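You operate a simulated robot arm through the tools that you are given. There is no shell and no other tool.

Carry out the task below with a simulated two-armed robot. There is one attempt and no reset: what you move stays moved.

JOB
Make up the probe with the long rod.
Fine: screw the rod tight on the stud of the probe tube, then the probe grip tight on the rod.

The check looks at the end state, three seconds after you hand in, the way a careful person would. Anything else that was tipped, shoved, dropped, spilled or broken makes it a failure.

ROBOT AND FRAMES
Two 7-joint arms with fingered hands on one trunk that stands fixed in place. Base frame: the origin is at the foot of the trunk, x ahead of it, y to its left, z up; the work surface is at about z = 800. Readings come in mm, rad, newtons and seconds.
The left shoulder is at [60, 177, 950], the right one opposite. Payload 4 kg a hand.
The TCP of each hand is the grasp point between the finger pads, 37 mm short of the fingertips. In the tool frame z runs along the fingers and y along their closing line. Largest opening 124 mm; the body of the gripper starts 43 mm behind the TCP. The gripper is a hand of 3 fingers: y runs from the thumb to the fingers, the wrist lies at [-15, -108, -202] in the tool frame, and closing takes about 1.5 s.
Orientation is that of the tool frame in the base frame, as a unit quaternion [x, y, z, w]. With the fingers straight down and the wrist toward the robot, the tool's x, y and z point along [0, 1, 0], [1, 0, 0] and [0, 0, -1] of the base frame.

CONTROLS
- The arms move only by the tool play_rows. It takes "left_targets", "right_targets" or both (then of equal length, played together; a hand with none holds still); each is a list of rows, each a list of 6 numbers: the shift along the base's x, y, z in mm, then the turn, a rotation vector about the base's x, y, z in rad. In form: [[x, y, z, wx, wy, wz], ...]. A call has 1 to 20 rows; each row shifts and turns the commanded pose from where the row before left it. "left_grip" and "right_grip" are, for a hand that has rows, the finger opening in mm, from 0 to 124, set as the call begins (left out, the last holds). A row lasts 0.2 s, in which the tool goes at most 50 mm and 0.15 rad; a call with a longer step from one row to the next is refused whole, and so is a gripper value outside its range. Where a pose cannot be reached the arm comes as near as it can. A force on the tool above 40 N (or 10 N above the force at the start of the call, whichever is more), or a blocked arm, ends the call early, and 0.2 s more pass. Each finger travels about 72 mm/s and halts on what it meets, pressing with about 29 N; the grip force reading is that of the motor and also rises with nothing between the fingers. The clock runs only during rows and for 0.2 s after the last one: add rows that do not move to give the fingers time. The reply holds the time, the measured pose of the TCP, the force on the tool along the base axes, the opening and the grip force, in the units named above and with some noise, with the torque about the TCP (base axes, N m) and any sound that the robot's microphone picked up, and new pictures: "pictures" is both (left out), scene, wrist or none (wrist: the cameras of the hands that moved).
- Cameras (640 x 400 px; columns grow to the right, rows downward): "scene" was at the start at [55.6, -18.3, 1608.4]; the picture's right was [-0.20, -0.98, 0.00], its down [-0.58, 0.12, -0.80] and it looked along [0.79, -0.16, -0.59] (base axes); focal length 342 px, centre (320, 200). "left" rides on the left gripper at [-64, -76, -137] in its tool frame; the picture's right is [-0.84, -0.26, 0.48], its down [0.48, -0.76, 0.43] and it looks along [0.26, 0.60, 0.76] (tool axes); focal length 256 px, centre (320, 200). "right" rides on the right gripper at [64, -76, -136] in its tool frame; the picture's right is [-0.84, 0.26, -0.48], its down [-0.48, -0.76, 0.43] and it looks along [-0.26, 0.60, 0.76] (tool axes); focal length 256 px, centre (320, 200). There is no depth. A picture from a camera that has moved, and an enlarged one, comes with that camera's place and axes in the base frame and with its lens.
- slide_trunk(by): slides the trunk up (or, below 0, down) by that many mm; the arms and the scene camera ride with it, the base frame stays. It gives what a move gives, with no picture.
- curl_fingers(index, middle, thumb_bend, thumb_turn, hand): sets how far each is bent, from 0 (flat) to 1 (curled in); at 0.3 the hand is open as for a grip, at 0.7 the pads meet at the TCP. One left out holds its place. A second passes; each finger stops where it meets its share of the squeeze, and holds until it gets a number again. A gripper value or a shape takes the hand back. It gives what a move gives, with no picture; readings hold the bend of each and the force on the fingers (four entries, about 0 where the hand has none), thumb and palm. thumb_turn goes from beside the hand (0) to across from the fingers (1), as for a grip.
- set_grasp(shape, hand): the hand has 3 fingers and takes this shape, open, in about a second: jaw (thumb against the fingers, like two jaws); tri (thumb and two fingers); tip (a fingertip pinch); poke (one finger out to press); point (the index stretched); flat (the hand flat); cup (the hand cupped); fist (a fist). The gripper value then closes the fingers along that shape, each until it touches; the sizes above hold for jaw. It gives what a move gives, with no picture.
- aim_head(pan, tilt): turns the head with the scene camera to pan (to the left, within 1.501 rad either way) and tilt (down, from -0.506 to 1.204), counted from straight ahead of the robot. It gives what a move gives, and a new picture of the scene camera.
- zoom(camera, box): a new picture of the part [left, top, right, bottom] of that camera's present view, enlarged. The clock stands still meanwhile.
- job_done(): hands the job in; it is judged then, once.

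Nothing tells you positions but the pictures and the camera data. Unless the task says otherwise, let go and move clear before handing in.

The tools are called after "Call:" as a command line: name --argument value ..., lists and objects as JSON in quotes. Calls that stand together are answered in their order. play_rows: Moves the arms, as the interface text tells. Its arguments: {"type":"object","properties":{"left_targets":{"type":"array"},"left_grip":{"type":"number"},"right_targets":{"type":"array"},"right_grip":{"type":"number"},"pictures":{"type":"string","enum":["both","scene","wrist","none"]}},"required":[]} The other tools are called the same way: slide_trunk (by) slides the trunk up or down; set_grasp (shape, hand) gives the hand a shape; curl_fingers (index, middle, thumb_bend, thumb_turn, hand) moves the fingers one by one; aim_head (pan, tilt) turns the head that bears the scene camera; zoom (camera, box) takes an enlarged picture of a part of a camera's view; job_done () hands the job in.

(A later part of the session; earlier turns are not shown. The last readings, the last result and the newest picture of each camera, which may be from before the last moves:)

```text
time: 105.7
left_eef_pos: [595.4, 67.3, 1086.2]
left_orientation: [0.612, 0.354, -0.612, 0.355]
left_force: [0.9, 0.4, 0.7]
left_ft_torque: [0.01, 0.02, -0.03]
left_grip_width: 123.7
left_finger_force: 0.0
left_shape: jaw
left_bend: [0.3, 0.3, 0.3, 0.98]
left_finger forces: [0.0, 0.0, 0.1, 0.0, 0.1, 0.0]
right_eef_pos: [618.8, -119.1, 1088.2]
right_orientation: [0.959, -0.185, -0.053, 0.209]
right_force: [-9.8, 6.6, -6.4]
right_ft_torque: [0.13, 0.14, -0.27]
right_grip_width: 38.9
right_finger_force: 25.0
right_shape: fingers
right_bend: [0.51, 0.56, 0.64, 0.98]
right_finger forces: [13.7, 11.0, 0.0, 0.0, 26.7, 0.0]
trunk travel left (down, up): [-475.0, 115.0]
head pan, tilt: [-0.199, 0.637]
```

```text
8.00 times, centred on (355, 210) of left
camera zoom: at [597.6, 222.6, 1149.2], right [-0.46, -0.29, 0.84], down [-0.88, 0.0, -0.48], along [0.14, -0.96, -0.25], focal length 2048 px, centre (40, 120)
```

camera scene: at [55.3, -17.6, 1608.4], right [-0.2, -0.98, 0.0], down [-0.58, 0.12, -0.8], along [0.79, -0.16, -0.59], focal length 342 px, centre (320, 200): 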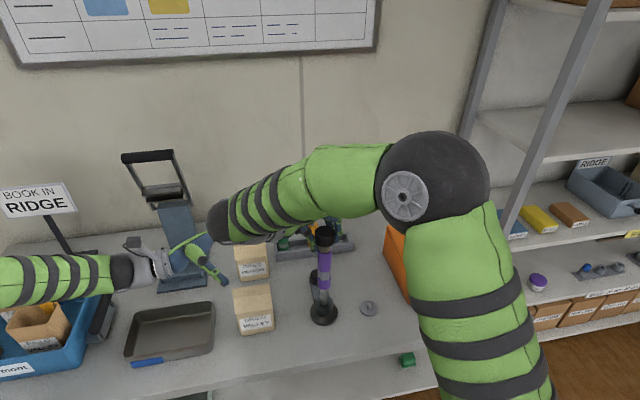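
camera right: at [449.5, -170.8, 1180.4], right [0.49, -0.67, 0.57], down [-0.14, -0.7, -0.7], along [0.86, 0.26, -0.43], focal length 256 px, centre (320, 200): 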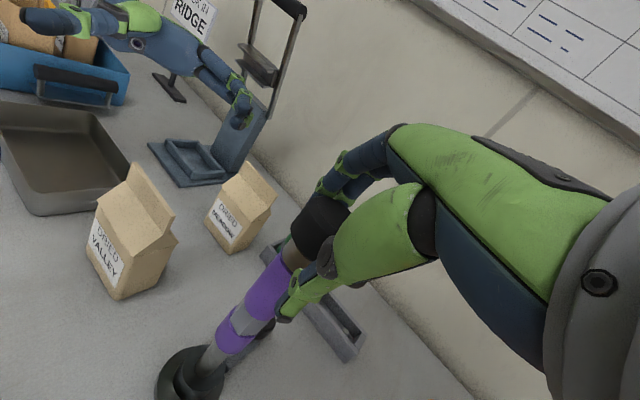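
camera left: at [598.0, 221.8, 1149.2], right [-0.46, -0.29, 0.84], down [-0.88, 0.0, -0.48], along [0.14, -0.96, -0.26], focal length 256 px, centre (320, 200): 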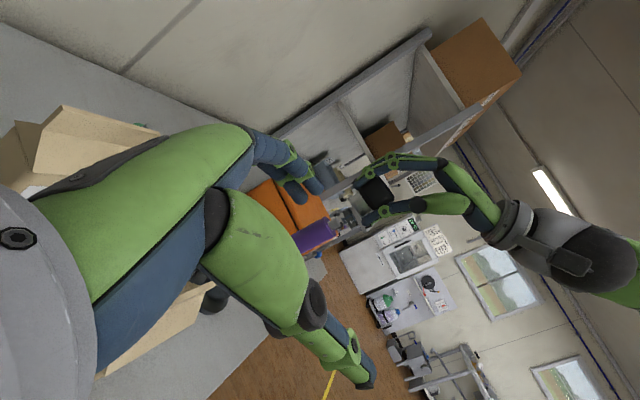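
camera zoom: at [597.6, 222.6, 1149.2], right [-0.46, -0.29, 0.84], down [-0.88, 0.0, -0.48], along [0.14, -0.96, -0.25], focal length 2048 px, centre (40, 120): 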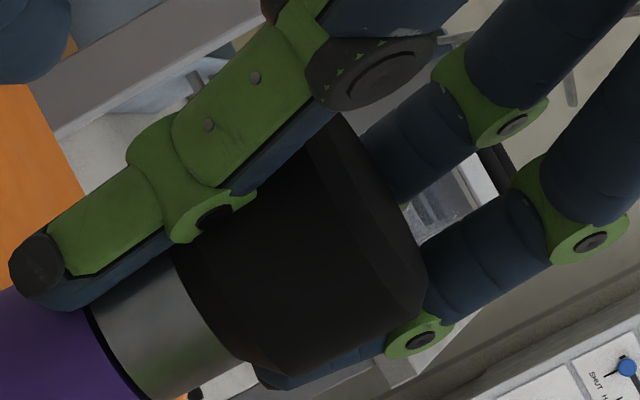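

About 0.5 mm left. I release, swing back, and take another turn.

Call:
curl_fingers --hand "right" --thumb_bend 0.53 --index 0.42 --middle 0.44

Call:
play_rows --right_targets '[[-3.3, 1.02, 0, 0, 0, 0.15], [-3.4, 0.51, 0, 0, 0, 0.15], [-3.45, -0.01, 0, 0, 0, 0.15], [-3.41, -0.52, 0, 0, 0, 0.15], [-3.29, -1.02, 0, 0, 0, 0.15], [-3.1, -1.5, 0, 0, 0, 0.15], [-2.85, -1.95, 0, 0, 0, 0.15], [-2.51, -2.36, 0, 0, 0, 0.15], [-2.14, -2.7, 0, 0, 0, 0.15], [-1.71, -2.99, 0, 0, 0, 0.15], [-1.25, -3.21, 0, 0, 0, 0.15], [-0.75, -3.37, 0, 0, 0, 0.15], [-0.24, -3.43, 0, 0, 0, 0.15], [0.28, -3.44, 0, 0, 0, 0.15], [0.78, -3.36, 0, 0, 0, 0.15], [1.28, -3.2, 0, 0, 0, 0.15], [1.75, -2.97, 0, 0, 0, 0.15], [0, 0, 0, 0, 0, 0], [0, 0, 0, 0, 0, 0]]' --pictures "none"

Call:
zoom --camera "left" --box '[315, 185, 395, 235]'

Call:
zoom --camera "scene" --box '[305, 215, 345, 265]'

```text
time: 106.7
left_eef_pos: [595.6, 66.1, 1085.3]
left_orientation: [0.612, 0.355, -0.611, 0.354]
left_force: [0.2, 0.3, -0.6]
left_ft_torque: [-0.02, -0.02, 0.0]
left_grip_width: 123.6
left_finger_force: 0.0
left_shape: jaw
left_bend: [0.3, 0.3, 0.3, 0.98]
left_finger forces: [0.1, 0.0, 0.1, 0.0, 0.0, 0.0]
right_eef_pos: [618.8, -120.9, 1089.0]
right_orientation: [0.959, -0.183, -0.054, 0.208]
right_force: [0.3, -0.2, 0.0]
right_ft_torque: [0.01, 0.0, 0.02]
right_grip_width: 69.8
right_finger_force: 0.1
right_shape: fingers
right_bend: [0.42, 0.44, 0.53, 0.98]
right_finger forces: [0.0, 0.0, 0.0, 0.0, 0.0, 0.0]
trunk travel left (down, up): [-475.0, 115.0]
head pan, tilt: [-0.199, 0.637]
```

```text
time: 110.7
left_eef_pos: [595.9, 66.1, 1086.2]
left_orientation: [0.612, 0.355, -0.612, 0.354]
left_force: [-0.3, -0.3, -0.2]
left_ft_torque: [0.03, -0.03, 0.02]
left_grip_width: 123.8
left_finger_force: 0.1
left_shape: jaw
left_bend: [0.3, 0.3, 0.3, 0.98]
left_finger forces: [0.0, 0.0, 0.0, 0.0, 0.0, 0.0]
right_eef_pos: [590.3, -153.8, 1088.5]
right_orientation: [0.456, 0.864, 0.184, 0.112]
right_force: [-0.4, -0.1, 0.3]
right_ft_torque: [-0.01, 0.0, -0.02]
right_grip_width: 70.1
right_finger_force: 0.1
right_shape: fingers
right_bend: [0.42, 0.44, 0.53, 0.98]
right_finger forces: [0.0, 0.0, 0.1, 0.1, 0.1, 0.1]
trunk travel left (down, up): [-475.0, 115.0]
head pan, tilt: [-0.199, 0.637]
```

```text
8.00 times, centred on (355, 210) of left
camera zoom: at [598.0, 221.6, 1149.2], right [-0.46, -0.29, 0.84], down [-0.88, 0.0, -0.48], along [0.14, -0.96, -0.26], focal length 2048 px, centre (40, 120)
```

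zoom: 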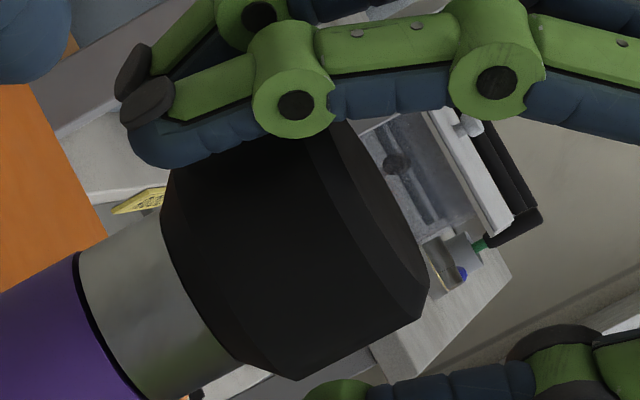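

```text
8.00 times, centred on (325, 240) of scene
camera zoom: at [55.7, -18.4, 1608.4], right [-0.2, -0.98, 0.0], down [-0.58, 0.12, -0.8], along [0.79, -0.16, -0.59], focal length 2732 px, centre (280, -120)
```

zoom: 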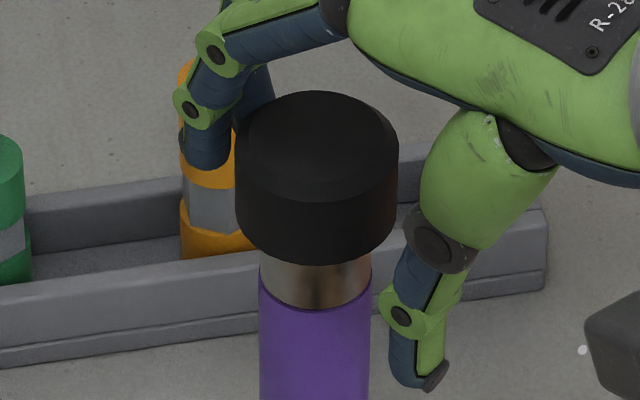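

Gap about 0.5 mm, grip straight. I grip again and turn.

Call:
curl_fingers --hand "right" --thumb_bend 0.61 --index 0.49 --middle 0.5

Call:
curl_fingers --hand "right" --thumb_bend 0.63 --index 0.515 --middle 0.525

Call:
curl_fingers --hand "right" --thumb_bend 0.75 --index 0.75 --middle 0.75

Call:
play_rows --right_targets '[[-1.55, 2.9, -0.03, 0, 0, -0.15], [-1.28, 3.2, -0.04, 0, 0, -0.15], [-0.78, 3.36, -0.04, 0, 0, -0.15], [-0.28, 3.44, -0.04, 0, 0, -0.15], [0.24, 3.43, -0.04, 0, 0, -0.15], [0.75, 3.37, -0.04, 0, 0, -0.15], [0, 0, 0, 0, 0, 0]]' --pictures "none"

Call:
zoom --camera "left" --box '[315, 185, 395, 235]'

```text
time: 111.7
left_eef_pos: [596.2, 65.1, 1085.4]
left_orientation: [0.612, 0.355, -0.612, 0.354]
left_force: [-0.8, 0.3, 0.0]
left_ft_torque: [0.02, -0.02, -0.02]
left_grip_width: 124.2
left_finger_force: 0.0
left_shape: jaw
left_bend: [0.3, 0.3, 0.3, 0.98]
left_finger forces: [0.1, 0.0, 0.1, 0.0, 0.0, 0.0]
right_eef_pos: [590.1, -155.0, 1089.0]
right_orientation: [0.456, 0.863, 0.184, 0.113]
right_force: [3.0, 1.0, 0.9]
right_ft_torque: [0.03, 0.0, 0.0]
right_grip_width: 47.9
right_finger_force: 1.4
right_shape: fingers
right_bend: [0.48, 0.49, 0.61, 0.98]
right_finger forces: [1.3, 1.0, 0.0, 0.0, 0.1, 0.0]
trunk travel left (down, up): [-475.0, 115.0]
head pan, tilt: [-0.199, 0.637]
```

```text
time: 112.7
left_eef_pos: [596.7, 66.9, 1085.8]
left_orientation: [-0.611, -0.355, 0.612, -0.355]
left_force: [-0.4, -0.3, 0.0]
left_ft_torque: [0.02, 0.01, 0.01]
left_grip_width: 123.9
left_finger_force: 0.0
left_shape: jaw
left_bend: [0.3, 0.3, 0.3, 0.98]
left_finger forces: [0.0, 0.0, 0.0, 0.0, 0.1, 0.0]
right_eef_pos: [591.6, -154.3, 1089.0]
right_orientation: [0.456, 0.864, 0.184, 0.112]
right_force: [2.8, 1.9, 2.1]
right_ft_torque: [0.1, -0.08, -0.03]
right_grip_width: 45.3
right_finger_force: 3.6
right_shape: fingers
right_bend: [0.49, 0.5, 0.63, 0.98]
right_finger forces: [3.0, 2.2, 0.1, 0.0, 1.1, 0.0]
trunk travel left (down, up): [-475.0, 115.0]
head pan, tilt: [-0.199, 0.637]
```

```text
time: 113.7
left_eef_pos: [596.3, 65.9, 1086.4]
left_orientation: [-0.612, -0.354, 0.612, -0.354]
left_force: [1.1, 0.0, -0.4]
left_ft_torque: [-0.04, 0.03, 0.02]
left_grip_width: 123.8
left_finger_force: 0.0
left_shape: jaw
left_bend: [0.3, 0.3, 0.3, 0.98]
left_finger forces: [0.1, 0.1, 0.0, 0.0, 0.0, 0.0]
right_eef_pos: [591.2, -155.0, 1088.9]
right_orientation: [0.456, 0.864, 0.183, 0.112]
right_force: [4.9, -2.3, 1.2]
right_ft_torque: [0.17, -0.25, -0.15]
right_grip_width: 39.6
right_finger_force: 23.3
right_shape: fingers
right_bend: [0.5, 0.53, 0.65, 0.97]
right_finger forces: [16.4, 8.1, 0.1, 0.0, 22.7, 0.0]
trunk travel left (down, up): [-475.0, 115.0]
head pan, tilt: [-0.199, 0.637]
```

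```text
time: 115.3
left_eef_pos: [595.8, 65.7, 1085.6]
left_orientation: [0.612, 0.354, -0.612, 0.355]
left_force: [-0.4, 0.5, 0.0]
left_ft_torque: [0.0, 0.02, -0.01]
left_grip_width: 123.7
left_finger_force: 0.2
left_shape: jaw
left_bend: [0.3, 0.3, 0.3, 0.98]
left_finger forces: [0.1, 0.1, 0.0, 0.1, 0.0, 0.0]
right_eef_pos: [588.5, -134.5, 1087.6]
right_orientation: [0.786, 0.579, 0.116, 0.181]
right_force: [-7.3, -2.7, -1.2]
right_ft_torque: [-0.08, -0.05, -0.05]
right_grip_width: 39.2
right_finger_force: 24.9
right_shape: fingers
right_bend: [0.5, 0.54, 0.65, 0.97]
right_finger forces: [13.9, 8.3, 0.0, 0.1, 28.1, 0.0]
trunk travel left (down, up): [-475.0, 115.0]
head pan, tilt: [-0.199, 0.637]
```

```text
8.00 times, centred on (355, 210) of left
camera zoom: at [597.5, 221.7, 1149.3], right [-0.46, -0.29, 0.84], down [-0.88, 0.0, -0.48], along [0.14, -0.96, -0.26], focal length 2048 px, centre (40, 120)
```

zoom: 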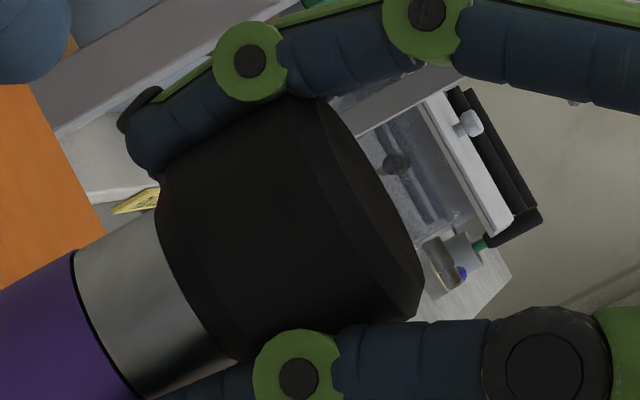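

About 0.25 mm left. I continue turning and watch the torque.

Call:
play_rows --right_targets '[[0.35, 2.91, -0.05, 0, 0, -0.15], [1.71, 2.99, -0.05, 0, 0, -0.15], [2.14, 2.7, -0.05, 0, 0, -0.15], [2.51, 2.36, -0.05, 0, 0, -0.15], [2.85, 1.95, -0.05, 0, 0, -0.15], [0, 0, 0, 0, 0, 0]]' --pictures "none"

Call:
zoom --camera "left" --box '[315, 185, 395, 235]'

```text
time: 116.7
left_eef_pos: [596.9, 67.5, 1085.5]
left_orientation: [0.612, 0.354, -0.612, 0.355]
left_force: [0.2, -0.2, 0.4]
left_ft_torque: [-0.01, -0.01, -0.03]
left_grip_width: 123.8
left_finger_force: 0.1
left_shape: jaw
left_bend: [0.3, 0.3, 0.3, 0.98]
left_finger forces: [0.0, 0.0, 0.0, 0.1, 0.0, 0.0]
right_eef_pos: [595.8, -118.8, 1087.6]
right_orientation: [0.944, 0.252, 0.042, 0.211]
right_force: [-7.2, 8.2, -2.0]
right_ft_torque: [0.06, -0.25, 1.34]
right_grip_width: 39.7
right_finger_force: 29.3
right_shape: fingers
right_bend: [0.51, 0.54, 0.64, 1.0]
right_finger forces: [18.6, 9.3, 0.0, 0.0, 31.9, 0.0]
trunk travel left (down, up): [-475.0, 115.0]
head pan, tilt: [-0.199, 0.637]
```

```text
8.00 times, centred on (355, 210) of left
camera zoom: at [597.4, 222.9, 1149.2], right [-0.46, -0.29, 0.84], down [-0.88, 0.0, -0.48], along [0.14, -0.96, -0.25], focal length 2048 px, centre (40, 120)
```

zoom: 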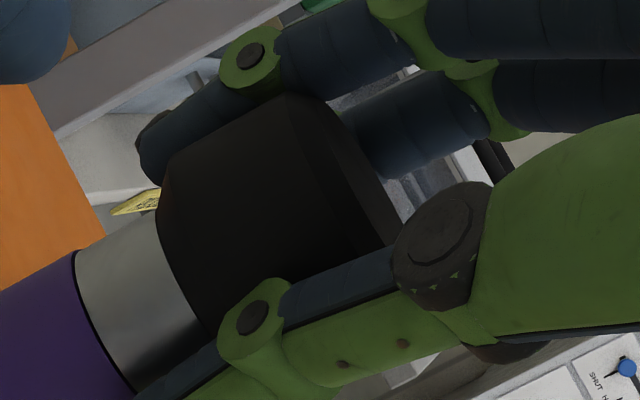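

The torque jumped to about 1.35 N m: the grip has seated. I zoom on the joints.

Call:
zoom --camera "left" --box '[310, 205, 350, 235]'

Call:
zoom --camera "scene" --box '[305, 235, 345, 300]'

```text
13.33 times, centred on (330, 220) of left
camera zoom: at [597.4, 222.9, 1149.2], right [-0.46, -0.29, 0.84], down [-0.88, 0.0, -0.48], along [0.14, -0.96, -0.25], focal length 3413 px, centre (187, -67)
```

zoom: 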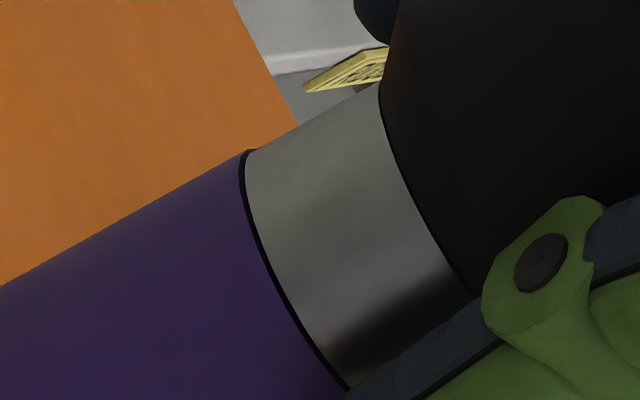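

```text
6.15 times, centred on (325, 268) of scene
camera zoom: at [55.1, -17.0, 1608.4], right [-0.2, -0.98, 0.0], down [-0.58, 0.12, -0.8], along [0.79, -0.16, -0.59], focal length 2102 px, centre (289, -215)
```

zoom: 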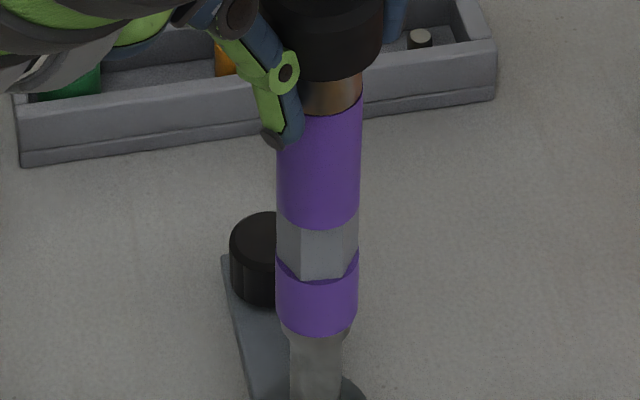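

A thin dark line is still visible at the joint. I release to unload it and look at the gap undisturbed.

Call:
curl_fingers --hand "right" --thumb_bend 0.53 --index 0.42 --middle 0.44

Call:
zoom --camera "left" --box '[310, 205, 350, 235]'

Call:
zoom --camera "scene" --box '[312, 235, 342, 255]'

Call:
zoom --camera "left" --box '[260, 180, 420, 300]'

```text
time: 117.7
left_eef_pos: [595.0, 65.5, 1084.4]
left_orientation: [0.612, 0.354, -0.612, 0.354]
left_force: [-0.1, -0.3, -0.7]
left_ft_torque: [-0.03, 0.01, -0.01]
left_grip_width: 123.9
left_finger_force: 0.0
left_shape: jaw
left_bend: [0.3, 0.3, 0.3, 0.98]
left_finger forces: [0.0, 0.0, 0.0, 0.1, 0.0, 0.1]
right_eef_pos: [598.2, -121.4, 1087.3]
right_orientation: [0.944, 0.251, 0.042, 0.212]
right_force: [-0.2, -0.7, 0.1]
right_ft_torque: [0.0, 0.04, -0.01]
right_grip_width: 70.3
right_finger_force: 0.0
right_shape: fingers
right_bend: [0.42, 0.44, 0.53, 0.98]
right_finger forces: [0.1, 0.1, 0.1, 0.0, 0.0, 0.0]
trunk travel left (down, up): [-475.0, 115.0]
head pan, tilt: [-0.199, 0.637]
```

```text
13.33 times, centred on (330, 220) of left
camera zoom: at [598.0, 221.8, 1149.1], right [-0.46, -0.29, 0.84], down [-0.88, 0.0, -0.48], along [0.14, -0.96, -0.26], focal length 3413 px, centre (187, -67)
```

zoom: 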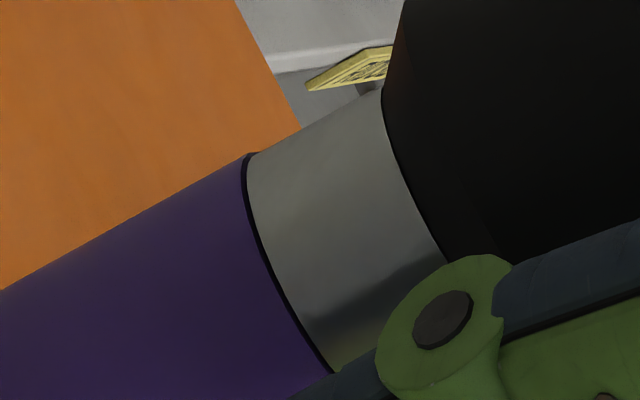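

```text
16.00 times, centred on (327, 245) of scene
camera zoom: at [55.8, -18.3, 1608.4], right [-0.2, -0.98, 0.0], down [-0.58, 0.12, -0.8], along [0.79, -0.16, -0.59], focal length 5465 px, centre (208, -520)
```

zoom: 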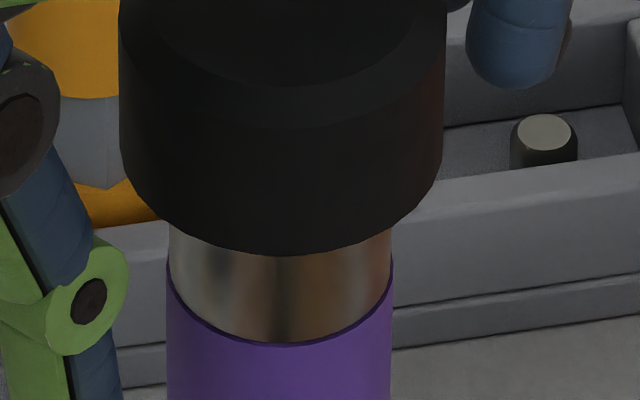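

```text
3.33 times, centred on (340, 240) of left
camera zoom: at [598.0, 221.8, 1149.1], right [-0.46, -0.29, 0.84], down [-0.88, 0.0, -0.48], along [0.14, -0.96, -0.26], focal length 853 px, centre (253, 67)
```

zoom: 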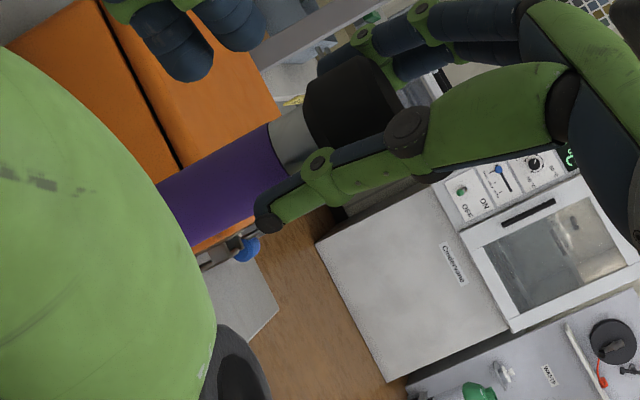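

The line is about 0.4–0.6 mm in the side view. I swing back and turn once more to see whether it is really at its stop.

Call:
play_rows --right_targets '[[-2.85, -1.95, 0, 0, 0, 0.15], [-2.51, -2.36, 0, 0, 0, 0.15], [-2.14, -2.7, 0, 0, 0, 0.15], [-1.71, -2.99, 0, 0, 0, 0.15], [-1.25, -3.21, 0, 0, 0, 0.15], [-0.75, -3.37, 0, 0, 0, 0.15], [-0.24, -3.43, 0, 0, 0, 0.15], [0.28, -3.44, 0, 0, 0, 0.15], [0.78, -3.36, 0, 0, 0, 0.15], [1.28, -3.2, 0, 0, 0, 0.15], [1.75, -2.97, 0, 0, 0, 0.15], [0, 0, 0, 0, 0, 0], [0, 0, 0, 0, 0, 0]]' --pictures "none"

Call:
zoom --camera "scene" --box '[312, 235, 342, 255]'

Call:
zoom --camera "scene" --box '[309, 270, 339, 290]'

Call:
zoom --camera "left" --box '[320, 205, 344, 225]'

Call:
zoom --camera "right" --box '[250, 190, 350, 300]'

```text
time: 120.5
left_eef_pos: [596.1, 65.8, 1085.6]
left_orientation: [-0.611, -0.354, 0.612, -0.355]
left_force: [0.4, -0.2, 0.2]
left_ft_torque: [-0.01, 0.04, -0.02]
left_grip_width: 123.5
left_finger_force: 0.0
left_shape: jaw
left_bend: [0.3, 0.3, 0.3, 0.98]
left_finger forces: [0.0, 0.1, 0.1, 0.1, 0.0, 0.0]
right_eef_pos: [590.0, -153.8, 1088.5]
right_orientation: [0.456, 0.863, 0.185, 0.112]
right_force: [0.5, -0.1, 0.5]
right_ft_torque: [-0.01, 0.02, -0.03]
right_grip_width: 70.1
right_finger_force: 0.1
right_shape: fingers
right_bend: [0.42, 0.44, 0.53, 0.98]
right_finger forces: [0.0, 0.1, 0.0, 0.0, 0.1, 0.0]
trunk travel left (down, up): [-475.0, 115.0]
head pan, tilt: [-0.199, 0.637]
```

```text
16.00 times, centred on (327, 245) of scene
camera zoom: at [55.7, -18.3, 1608.4], right [-0.2, -0.98, 0.0], down [-0.58, 0.12, -0.8], along [0.79, -0.16, -0.59], focal length 5465 px, centre (208, -520)
```

zoom: 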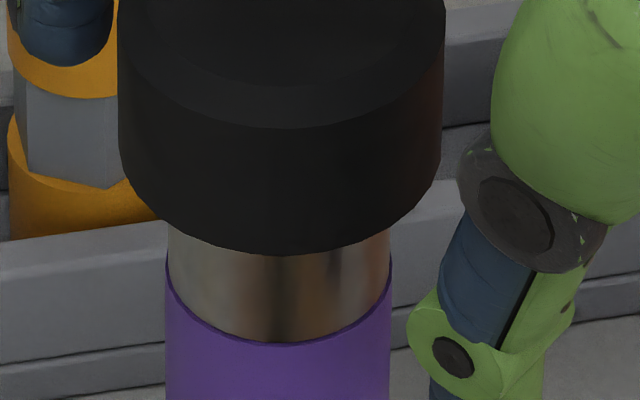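

```text
16.00 times, centred on (324, 280) of scene
camera zoom: at [55.7, -18.3, 1608.4], right [-0.2, -0.98, 0.0], down [-0.58, 0.12, -0.8], along [0.79, -0.16, -0.59], focal length 5465 px, centre (256, -1080)
```

zoom: 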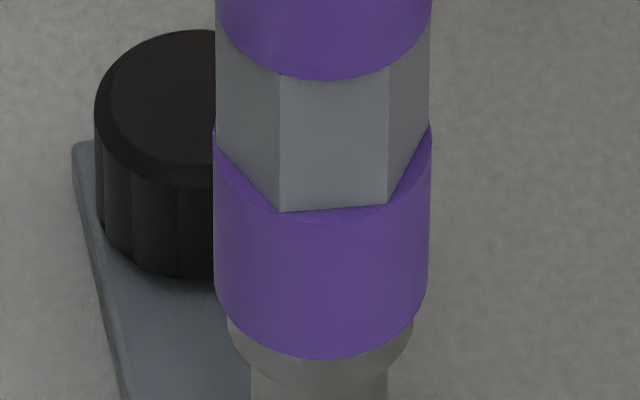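

```text
16.00 times, centred on (332, 215) of left
camera zoom: at [598.0, 221.7, 1149.2], right [-0.46, -0.29, 0.84], down [-0.88, 0.0, -0.48], along [0.14, -0.96, -0.26], focal length 4096 px, centre (128, -40)
```

zoom: 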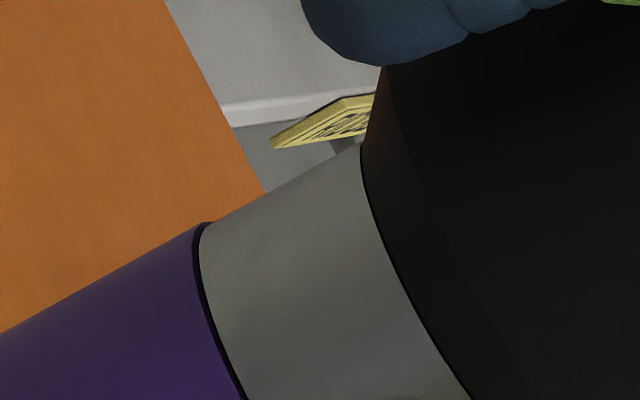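

```text
3.64 times, centred on (300, 245) of right
camera zoom: at [448.4, -171.3, 1178.8], right [0.49, -0.67, 0.57], down [-0.14, -0.7, -0.7], along [0.86, 0.26, -0.43], focal length 931 px, centre (393, 36)
```

zoom: 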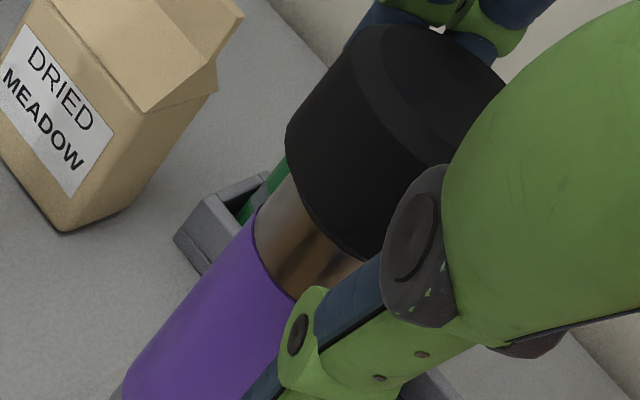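

From above there is no open gap; the dark line may just be the edge shadow. To be sure of tightness, I grip once more and turn until the torque rises.

Call:
curl_fingers --hand "right" --thumb_bend 0.61 --index 0.49 --middle 0.5

Call:
curl_fingers --hand "right" --thumb_bend 0.63 --index 0.515 --middle 0.525

Call:
curl_fingers --hand "right" --thumb_bend 0.75 --index 0.75 --middle 0.75

Call:
play_rows --right_targets '[[-1.55, 2.9, -0.03, 0, 0, -0.15], [-1.28, 3.2, -0.03, 0, 0, -0.15], [0, 0, 0, 0, 0, 0]]' --pictures "none"

Call:
zoom --camera "left" --box '[320, 205, 344, 225]'

```text
time: 121.5
left_eef_pos: [595.7, 66.1, 1084.9]
left_orientation: [0.612, 0.355, -0.612, 0.355]
left_force: [1.6, -0.6, -0.1]
left_ft_torque: [0.0, 0.01, -0.02]
left_grip_width: 123.7
left_finger_force: 0.0
left_shape: jaw
left_bend: [0.3, 0.3, 0.3, 0.98]
left_finger forces: [0.0, 0.0, 0.1, 0.0, 0.1, 0.1]
right_eef_pos: [589.9, -155.4, 1088.9]
right_orientation: [0.456, 0.864, 0.184, 0.112]
right_force: [2.8, 1.0, 2.0]
right_ft_torque: [0.04, -0.06, -0.02]
right_grip_width: 48.8
right_finger_force: 1.6
right_shape: fingers
right_bend: [0.48, 0.49, 0.61, 0.98]
right_finger forces: [1.9, 0.9, 0.0, 0.0, 0.1, 0.0]
trunk travel left (down, up): [-475.0, 115.0]
head pan, tilt: [-0.199, 0.637]
```

```text
time: 122.5
left_eef_pos: [597.1, 66.8, 1085.9]
left_orientation: [0.612, 0.354, -0.612, 0.354]
left_force: [0.2, 0.3, -0.1]
left_ft_torque: [0.02, -0.01, 0.05]
left_grip_width: 123.8
left_finger_force: 0.1
left_shape: jaw
left_bend: [0.3, 0.3, 0.3, 0.98]
left_finger forces: [0.0, 0.1, 0.0, 0.0, 0.0, 0.0]
right_eef_pos: [590.4, -154.5, 1087.8]
right_orientation: [0.456, 0.864, 0.183, 0.112]
right_force: [3.6, 2.6, 3.3]
right_ft_torque: [0.1, -0.12, -0.05]
right_grip_width: 45.8
right_finger_force: 3.6
right_shape: fingers
right_bend: [0.49, 0.5, 0.63, 0.98]
right_finger forces: [3.7, 2.3, 0.0, 0.1, 0.9, 0.0]
trunk travel left (down, up): [-475.0, 115.0]
head pan, tilt: [-0.199, 0.637]
```

```text
time: 123.5
left_eef_pos: [595.7, 65.8, 1084.9]
left_orientation: [0.612, 0.355, -0.611, 0.355]
left_force: [0.4, 0.6, 0.5]
left_ft_torque: [0.0, -0.03, 0.0]
left_grip_width: 123.7
left_finger_force: 0.0
left_shape: jaw
left_bend: [0.3, 0.3, 0.3, 0.98]
left_finger forces: [0.1, 0.0, 0.0, 0.1, 0.0, 0.1]
right_eef_pos: [591.2, -155.9, 1087.4]
right_orientation: [0.456, 0.864, 0.183, 0.111]
right_force: [6.2, 0.1, 2.9]
right_ft_torque: [0.17, -0.28, -0.11]
right_grip_width: 39.8
right_finger_force: 22.4
right_shape: fingers
right_bend: [0.49, 0.53, 0.65, 0.97]
right_finger forces: [15.9, 8.1, 0.0, 0.0, 21.3, 0.0]
trunk travel left (down, up): [-475.0, 115.0]
head pan, tilt: [-0.199, 0.637]
```

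```text
time: 124.3
left_eef_pos: [595.0, 67.2, 1085.5]
left_orientation: [-0.612, -0.356, 0.612, -0.354]
left_force: [-0.3, -0.3, -0.2]
left_ft_torque: [0.01, 0.0, -0.01]
left_grip_width: 123.6
left_finger_force: 0.1
left_shape: jaw
left_bend: [0.3, 0.3, 0.3, 0.98]
left_finger forces: [0.1, 0.1, 0.0, 0.0, 0.1, 0.1]
right_eef_pos: [585.9, -148.8, 1089.1]
right_orientation: [0.579, 0.787, 0.165, 0.138]
right_force: [-1.8, 2.6, 0.5]
right_ft_torque: [0.22, -0.29, 0.89]
right_grip_width: 39.0
right_finger_force: 23.5
right_shape: fingers
right_bend: [0.5, 0.53, 0.65, 1.0]
right_finger forces: [13.6, 11.2, 0.0, 0.0, 21.8, 0.0]
trunk travel left (down, up): [-475.0, 115.0]
head pan, tilt: [-0.199, 0.637]
```

```text
16.00 times, centred on (332, 215) of left
camera zoom: at [597.6, 222.3, 1149.2], right [-0.46, -0.29, 0.84], down [-0.88, 0.0, -0.48], along [0.14, -0.96, -0.26], focal length 4096 px, centre (128, -40)
```

zoom: 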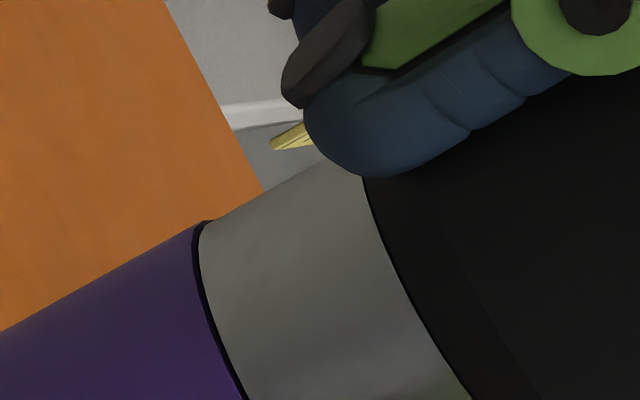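

The torque rises to 0.9 N m within 0.3 rad, so it is on its stop. I give it one last firm turn.

Call:
play_rows --right_targets '[[-0.78, 3.36, 0, 0, 0, -0.15], [-0.28, 3.44, 0, 0, 0, -0.15], [0, 0, 0, 0, 0, 0]]' --pictures "none"

Call:
zoom --camera "left" --box '[320, 205, 344, 225]'

Call:
zoom --camera "scene" --box '[300, 230, 350, 330]'

```text
time: 125.1
left_eef_pos: [594.6, 66.4, 1086.2]
left_orientation: [0.612, 0.355, -0.612, 0.354]
left_force: [-0.1, -0.1, -0.1]
left_ft_torque: [0.01, 0.0, 0.01]
left_grip_width: 123.7
left_finger_force: 0.1
left_shape: jaw
left_bend: [0.3, 0.3, 0.3, 0.98]
left_finger forces: [0.0, 0.0, 0.0, 0.0, 0.0, 0.1]
right_eef_pos: [585.5, -140.8, 1088.6]
right_orientation: [0.69, 0.691, 0.142, 0.162]
right_force: [-8.7, 3.3, -1.8]
right_ft_torque: [0.29, -0.07, 1.52]
right_grip_width: 40.0
right_finger_force: 29.9
right_shape: fingers
right_bend: [0.5, 0.54, 0.65, 1.0]
right_finger forces: [20.2, 10.2, 0.0, 0.1, 29.2, 0.0]
trunk travel left (down, up): [-475.0, 115.0]
head pan, tilt: [-0.199, 0.637]
```

```text
16.00 times, centred on (332, 215) of left
camera zoom: at [597.4, 222.1, 1149.4], right [-0.46, -0.29, 0.84], down [-0.88, 0.0, -0.48], along [0.14, -0.96, -0.26], focal length 4096 px, centre (128, -40)
```

zoom: 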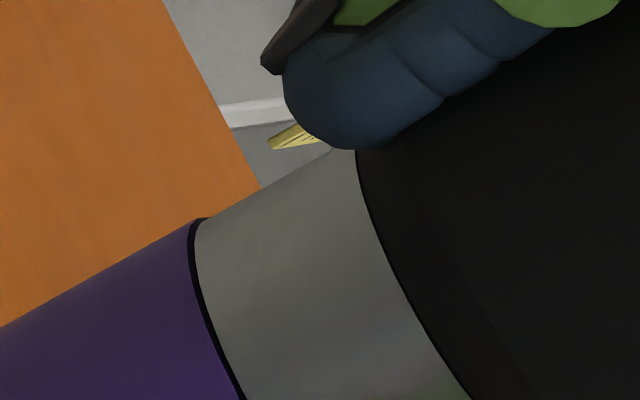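

```text
4.00 times, centred on (325, 280) of scene
camera zoom: at [55.0, -17.9, 1608.4], right [-0.2, -0.98, 0.0], down [-0.58, 0.12, -0.8], along [0.79, -0.16, -0.59], focal length 1366 px, centre (300, -120)
```

zoom: 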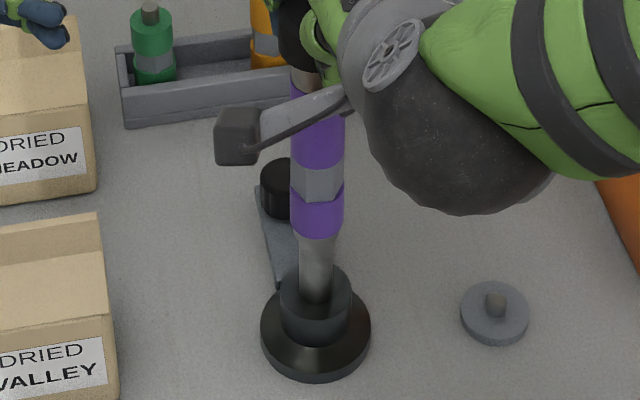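

The joint resists 1.5 N m: tight. I let go, open fully, and lift the hand straight up and away.

Call:
curl_fingers --hand "right" --thumb_bend 0.45 --index 0.37 --middle 0.38

Call:
play_rows --right_targets '[[0, 0, 10, 0, 0, 0], [0, 0, 20, 0, 0, 0], [0, 0, 30, 0, 0, 0], [0, 0, 30, 0, 0, 0], [0, 0, 30, 0, 0, 0], [-5, -20, 10, 0, 0, 0], [-5, -30, 0, 0, 0, 0], [-5, -40, 0, 0, 0, 0], [-5, -40, 0, 0, 0, 0], [-5, -40, 0, 0, 0, 0], [0, 0, 0, 0, 0, 0]]' --left_targets '[[0, 0, 0, 0, 0, 0], [0, 0, 0, 0, 0, 0], [0, 0, 0, 0, 0, 0], [0, 0, 0, 0, 0, 0], [0, 0, 0, 0, 0, 0], [0, 0, 0, 0, 0, 0], [0, 0, 0, 0, 0, 0], [0, 0, 0, 0, 0, 0], [0, 0, 0, 0, 0, 0], [0, 0, 0, 0, 0, 0], [0, 0, 0, 0, 0, 0]]' --pictures "both"

Call:
zoom --camera "left" --box '[315, 185, 395, 235]'

Call:
zoom --camera "scene" --box '[260, 205, 400, 335]'

```text
time: 126.1
left_eef_pos: [595.1, 66.8, 1085.9]
left_orientation: [0.612, 0.355, -0.612, 0.354]
left_force: [0.2, 0.0, -0.1]
left_ft_torque: [0.0, 0.0, 0.01]
left_grip_width: 123.7
left_finger_force: 0.0
left_shape: jaw
left_bend: [0.3, 0.3, 0.3, 0.98]
left_finger forces: [0.0, 0.0, 0.0, 0.1, 0.1, 0.0]
right_eef_pos: [586.1, -142.2, 1088.5]
right_orientation: [0.69, 0.691, 0.142, 0.162]
right_force: [-0.6, -0.1, -0.3]
right_ft_torque: [0.0, 0.01, 0.0]
right_grip_width: 90.0
right_finger_force: 0.0
right_shape: fingers
right_bend: [0.37, 0.38, 0.45, 0.98]
right_finger forces: [0.0, 0.0, 0.1, 0.0, 0.0, 0.1]
trunk travel left (down, up): [-475.0, 115.0]
head pan, tilt: [-0.199, 0.637]
```

```text
time: 128.5
left_eef_pos: [595.5, 66.4, 1086.2]
left_orientation: [-0.612, -0.354, 0.612, -0.355]
left_force: [-0.2, -0.2, -0.2]
left_ft_torque: [-0.02, -0.03, 0.01]
left_grip_width: 123.7
left_finger_force: 0.0
left_shape: jaw
left_bend: [0.3, 0.3, 0.3, 0.98]
left_finger forces: [0.1, 0.0, 0.0, 0.0, 0.0, 0.0]
right_eef_pos: [560.8, -311.3, 1217.7]
right_orientation: [0.691, 0.69, 0.141, 0.162]
right_force: [-0.4, -0.2, 0.5]
right_ft_torque: [-0.02, 0.01, 0.0]
right_grip_width: 89.9
right_finger_force: 0.0
right_shape: fingers
right_bend: [0.37, 0.38, 0.45, 0.98]
right_finger forces: [0.1, 0.0, 0.0, 0.1, 0.0, 0.1]
trunk travel left (down, up): [-475.0, 115.0]
head pan, tilt: [-0.199, 0.637]
camera scene: at [55.8, -18.1, 1608.4], right [-0.2, -0.98, 0.0], down [-0.58, 0.12, -0.8], along [0.79, -0.16, -0.59], focal length 342 px, centre (320, 200)
camera right: at [433.6, -245.7, 1308.3], right [0.03, -0.82, 0.57], down [-0.51, -0.5, -0.7], along [0.86, -0.27, -0.43], focal length 256 px, centre (320, 200)
camera left: at [598.0, 222.0, 1149.1], right [-0.46, -0.29, 0.84], down [-0.88, 0.0, -0.48], along [0.14, -0.96, -0.26], focal length 256 px, centre (320, 200)
```

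scene: 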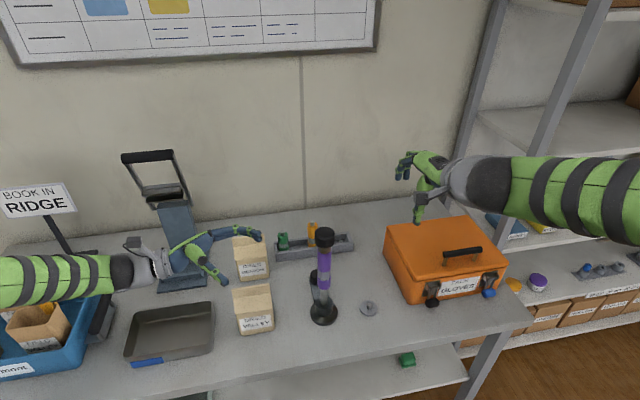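
right: 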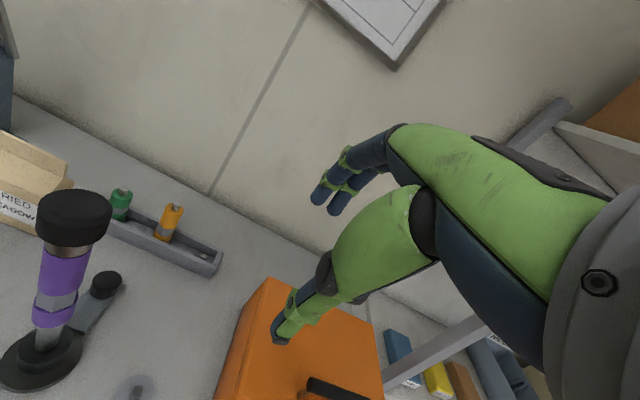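
left: 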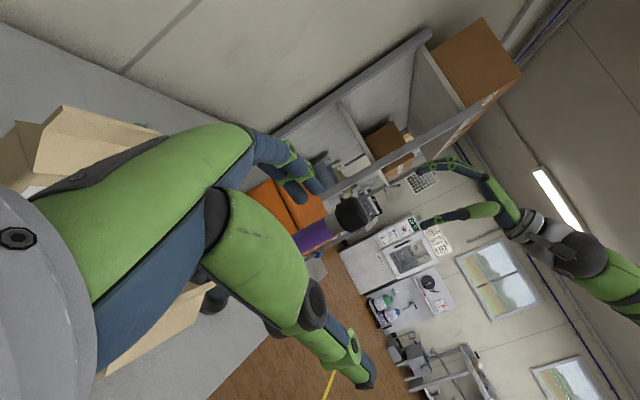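

```text
8.00 times, centred on (355, 210) of left
camera zoom: at [598.0, 222.0, 1149.1], right [-0.46, -0.29, 0.84], down [-0.88, 0.0, -0.48], along [0.14, -0.96, -0.26], focal length 2048 px, centre (40, 120)
```

zoom: 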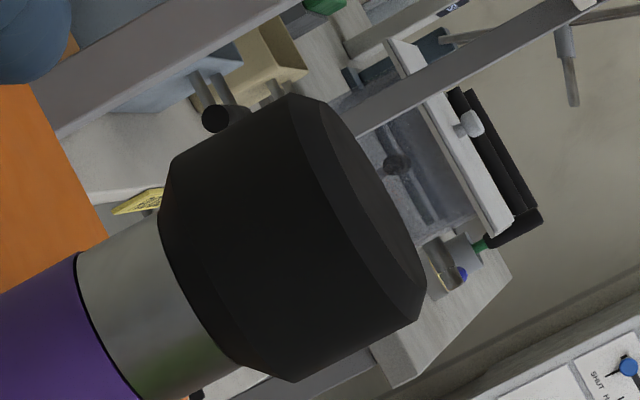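

```text
3.08 times, centred on (330, 270) of scene
camera zoom: at [55.8, -18.1, 1608.4], right [-0.2, -0.98, 0.0], down [-0.58, 0.12, -0.8], along [0.79, -0.16, -0.59], focal length 1051 px, centre (289, -15)
```

zoom: 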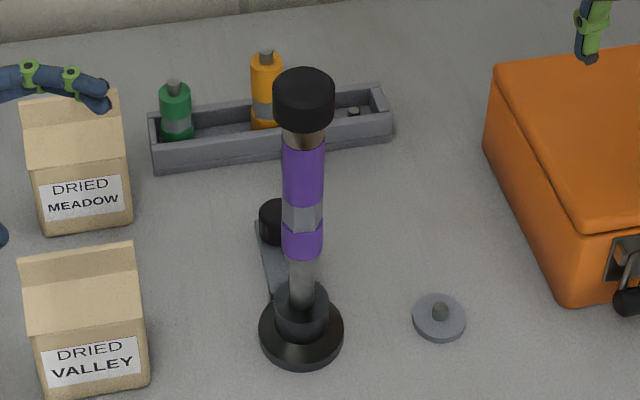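

Everything stands well. For certainty about the grip joint, I lower the left camera to look at the joint edge-on.

Call:
play_rows --left_targets '[[0, 0, -20, 0, 0, 0], [0, 0, -25, 0, 0, 0], [0, 0, -25, 0, 0, 0], [0, 0, -20, 0, 0, 0], [0, 0, -10, 0, 0, 0], [0, 0, 0, 0, 0, 0]]' --pictures "wrist"

Call:
zoom --camera "left" --box '[360, 150, 440, 210]'

```text
time: 129.9
left_eef_pos: [594.2, 65.5, 986.3]
left_orientation: [0.612, 0.355, -0.611, 0.355]
left_force: [-0.2, -0.2, 0.1]
left_ft_torque: [0.03, -0.01, -0.02]
left_grip_width: 123.9
left_finger_force: 0.0
left_shape: jaw
left_bend: [0.3, 0.3, 0.3, 0.98]
left_finger forces: [0.1, 0.0, 0.0, 0.1, 0.0, 0.0]
right_eef_pos: [559.4, -311.8, 1216.5]
right_orientation: [0.69, 0.691, 0.143, 0.162]
right_force: [0.6, 0.6, -1.1]
right_ft_torque: [0.03, 0.0, 0.0]
right_grip_width: 90.1
right_finger_force: 0.0
right_shape: fingers
right_bend: [0.37, 0.38, 0.45, 0.98]
right_finger forces: [0.0, 0.1, 0.0, 0.0, 0.0, 0.0]
trunk travel left (down, up): [-475.0, 115.0]
head pan, tilt: [-0.199, 0.637]
camera left: at [597.3, 221.0, 1049.5], right [-0.46, -0.29, 0.84], down [-0.88, 0.0, -0.48], along [0.14, -0.96, -0.26], focal length 256 px, centre (320, 200)
```

left: 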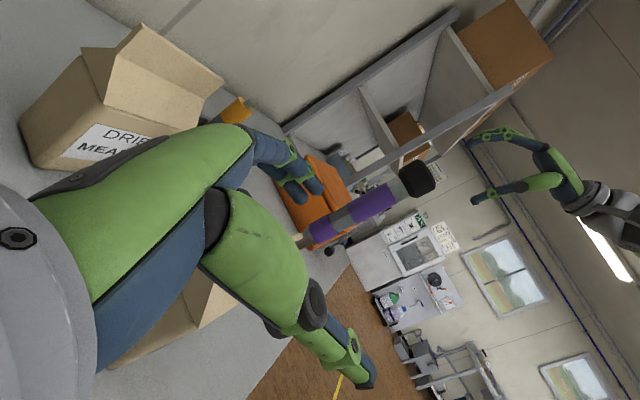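

```text
6.67 times, centred on (400, 180) of left
camera zoom: at [597.3, 221.0, 1049.5], right [-0.46, -0.29, 0.84], down [-0.88, 0.0, -0.48], along [0.14, -0.96, -0.26], focal length 1707 px, centre (-213, 333)
```

zoom: 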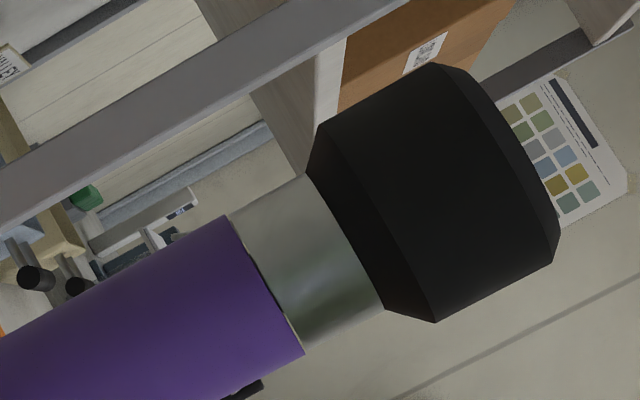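

Call:
zoom --camera "left" --box '[380, 175, 412, 210]'

Call:
zoom --camera "left" --box '[300, 210, 340, 250]'

```text
11.43 times, centred on (396, 192) of left
camera zoom: at [597.3, 221.0, 1049.5], right [-0.46, -0.29, 0.84], down [-0.88, 0.0, -0.48], along [0.14, -0.96, -0.26], focal length 2926 px, centre (-549, 286)
```

zoom: 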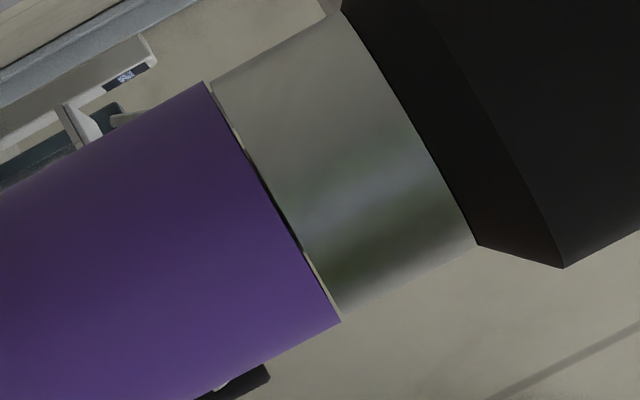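

```text
10.00 times, centred on (320, 230) of left
camera zoom: at [597.3, 221.0, 1049.5], right [-0.46, -0.29, 0.84], down [-0.88, 0.0, -0.48], along [0.14, -0.96, -0.26], focal length 2560 px, centre (320, -100)
```

zoom: 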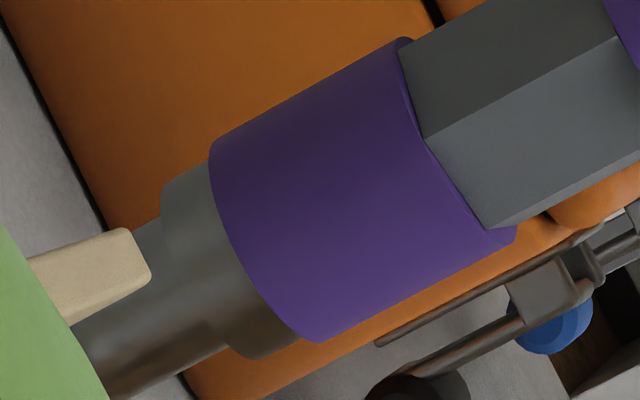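

Edge-on, a thin real gap of about 0.5 mm is still there at the grip joint, so the resistance may have come from my fingertips rubbing on the fixed rod. I regrip higher on the head, so the fingertips stay clear of the rod, and try again.

Call:
play_rows --right_targets '[[5, 20, 0, 0, 0, 0.15], [5, 30, 0, 0, 0, 0.15], [6, 35, 0, 0, 0, 0.15], [6.5, 35, 0, 0, 0, 0.15], [7, 37.5, 0, 0, 0, 0], [0, 0, 0, 0, 0, 0], [0, 0, -30, 0, 0, 0], [0, 0, -30, 0, 0, 0], [0, 0, -30, 0, 0, 0], [0, 0, -20, 0, 0, 0], [0, 0, -7, 0, 0, 0], [0, 0, 0, 0, 0, 0], [0, 0, 0, 0, 0, 0]]' --right_grip 124

Call:
zoom --camera "left" --box '[360, 140, 450, 210]'

Call:
zoom --camera "scene" --box '[300, 205, 350, 265]'

```text
time: 132.7
left_eef_pos: [595.4, 65.4, 986.9]
left_orientation: [-0.611, -0.355, 0.612, -0.354]
left_force: [-0.3, 0.3, -0.2]
left_ft_torque: [-0.01, -0.02, 0.01]
left_grip_width: 123.6
left_finger_force: 0.0
left_shape: jaw
left_bend: [0.3, 0.3, 0.3, 0.98]
left_finger forces: [0.1, 0.1, 0.1, 0.0, 0.0, 0.0]
right_eef_pos: [591.1, -155.9, 1100.9]
right_orientation: [0.456, 0.863, 0.184, 0.112]
right_force: [0.4, 1.5, -0.1]
right_ft_torque: [-0.02, -0.01, 0.02]
right_grip_width: 124.1
right_finger_force: 0.0
right_shape: jaw
right_bend: [0.3, 0.3, 0.3, 0.98]
right_finger forces: [0.0, 0.0, 0.1, 0.1, 0.0, 0.1]
trunk travel left (down, up): [-475.0, 115.0]
head pan, tilt: [-0.199, 0.637]
camera scene: at [55.7, -18.3, 1608.4], right [-0.2, -0.98, 0.0], down [-0.58, 0.12, -0.8], along [0.79, -0.16, -0.59], focal length 342 px, centre (320, 200)
camera right: at [448.2, -172.3, 1191.2], right [0.49, -0.67, 0.57], down [-0.14, -0.7, -0.7], along [0.86, 0.26, -0.43], focal length 256 px, centre (320, 200)
```

scene: 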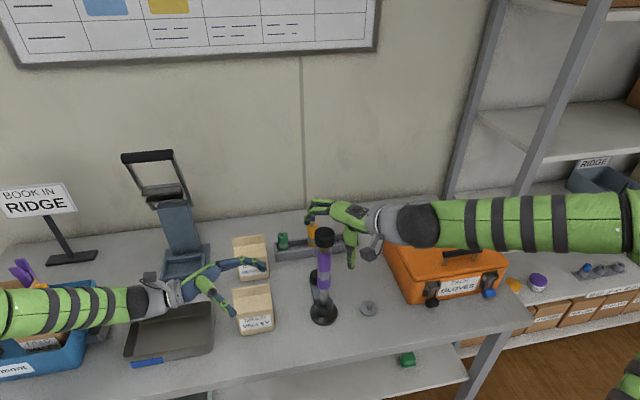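
right: 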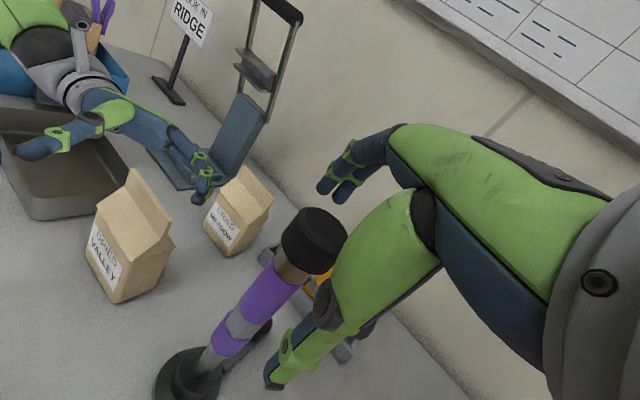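

```text
5.71 times, centred on (405, 175) of left
camera zoom: at [597.3, 221.0, 1049.6], right [-0.46, -0.29, 0.84], down [-0.88, 0.0, -0.48], along [0.14, -0.96, -0.26], focal length 1463 px, centre (-166, 343)
```

zoom: 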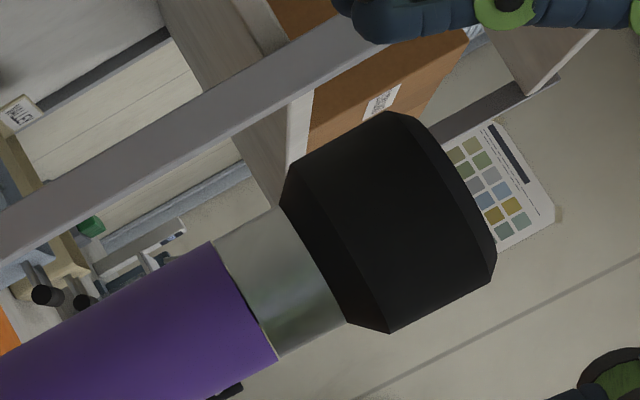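

```text
6.67 times, centred on (325, 235) of scene
camera zoom: at [55.7, -18.3, 1608.4], right [-0.2, -0.98, 0.0], down [-0.58, 0.12, -0.8], along [0.79, -0.16, -0.59], focal length 2277 px, centre (287, -33)
```

zoom: 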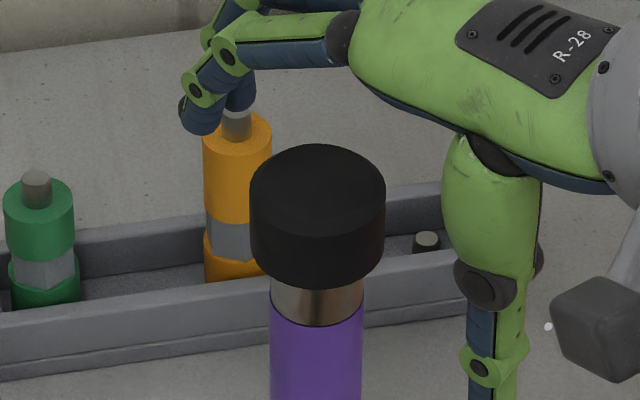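

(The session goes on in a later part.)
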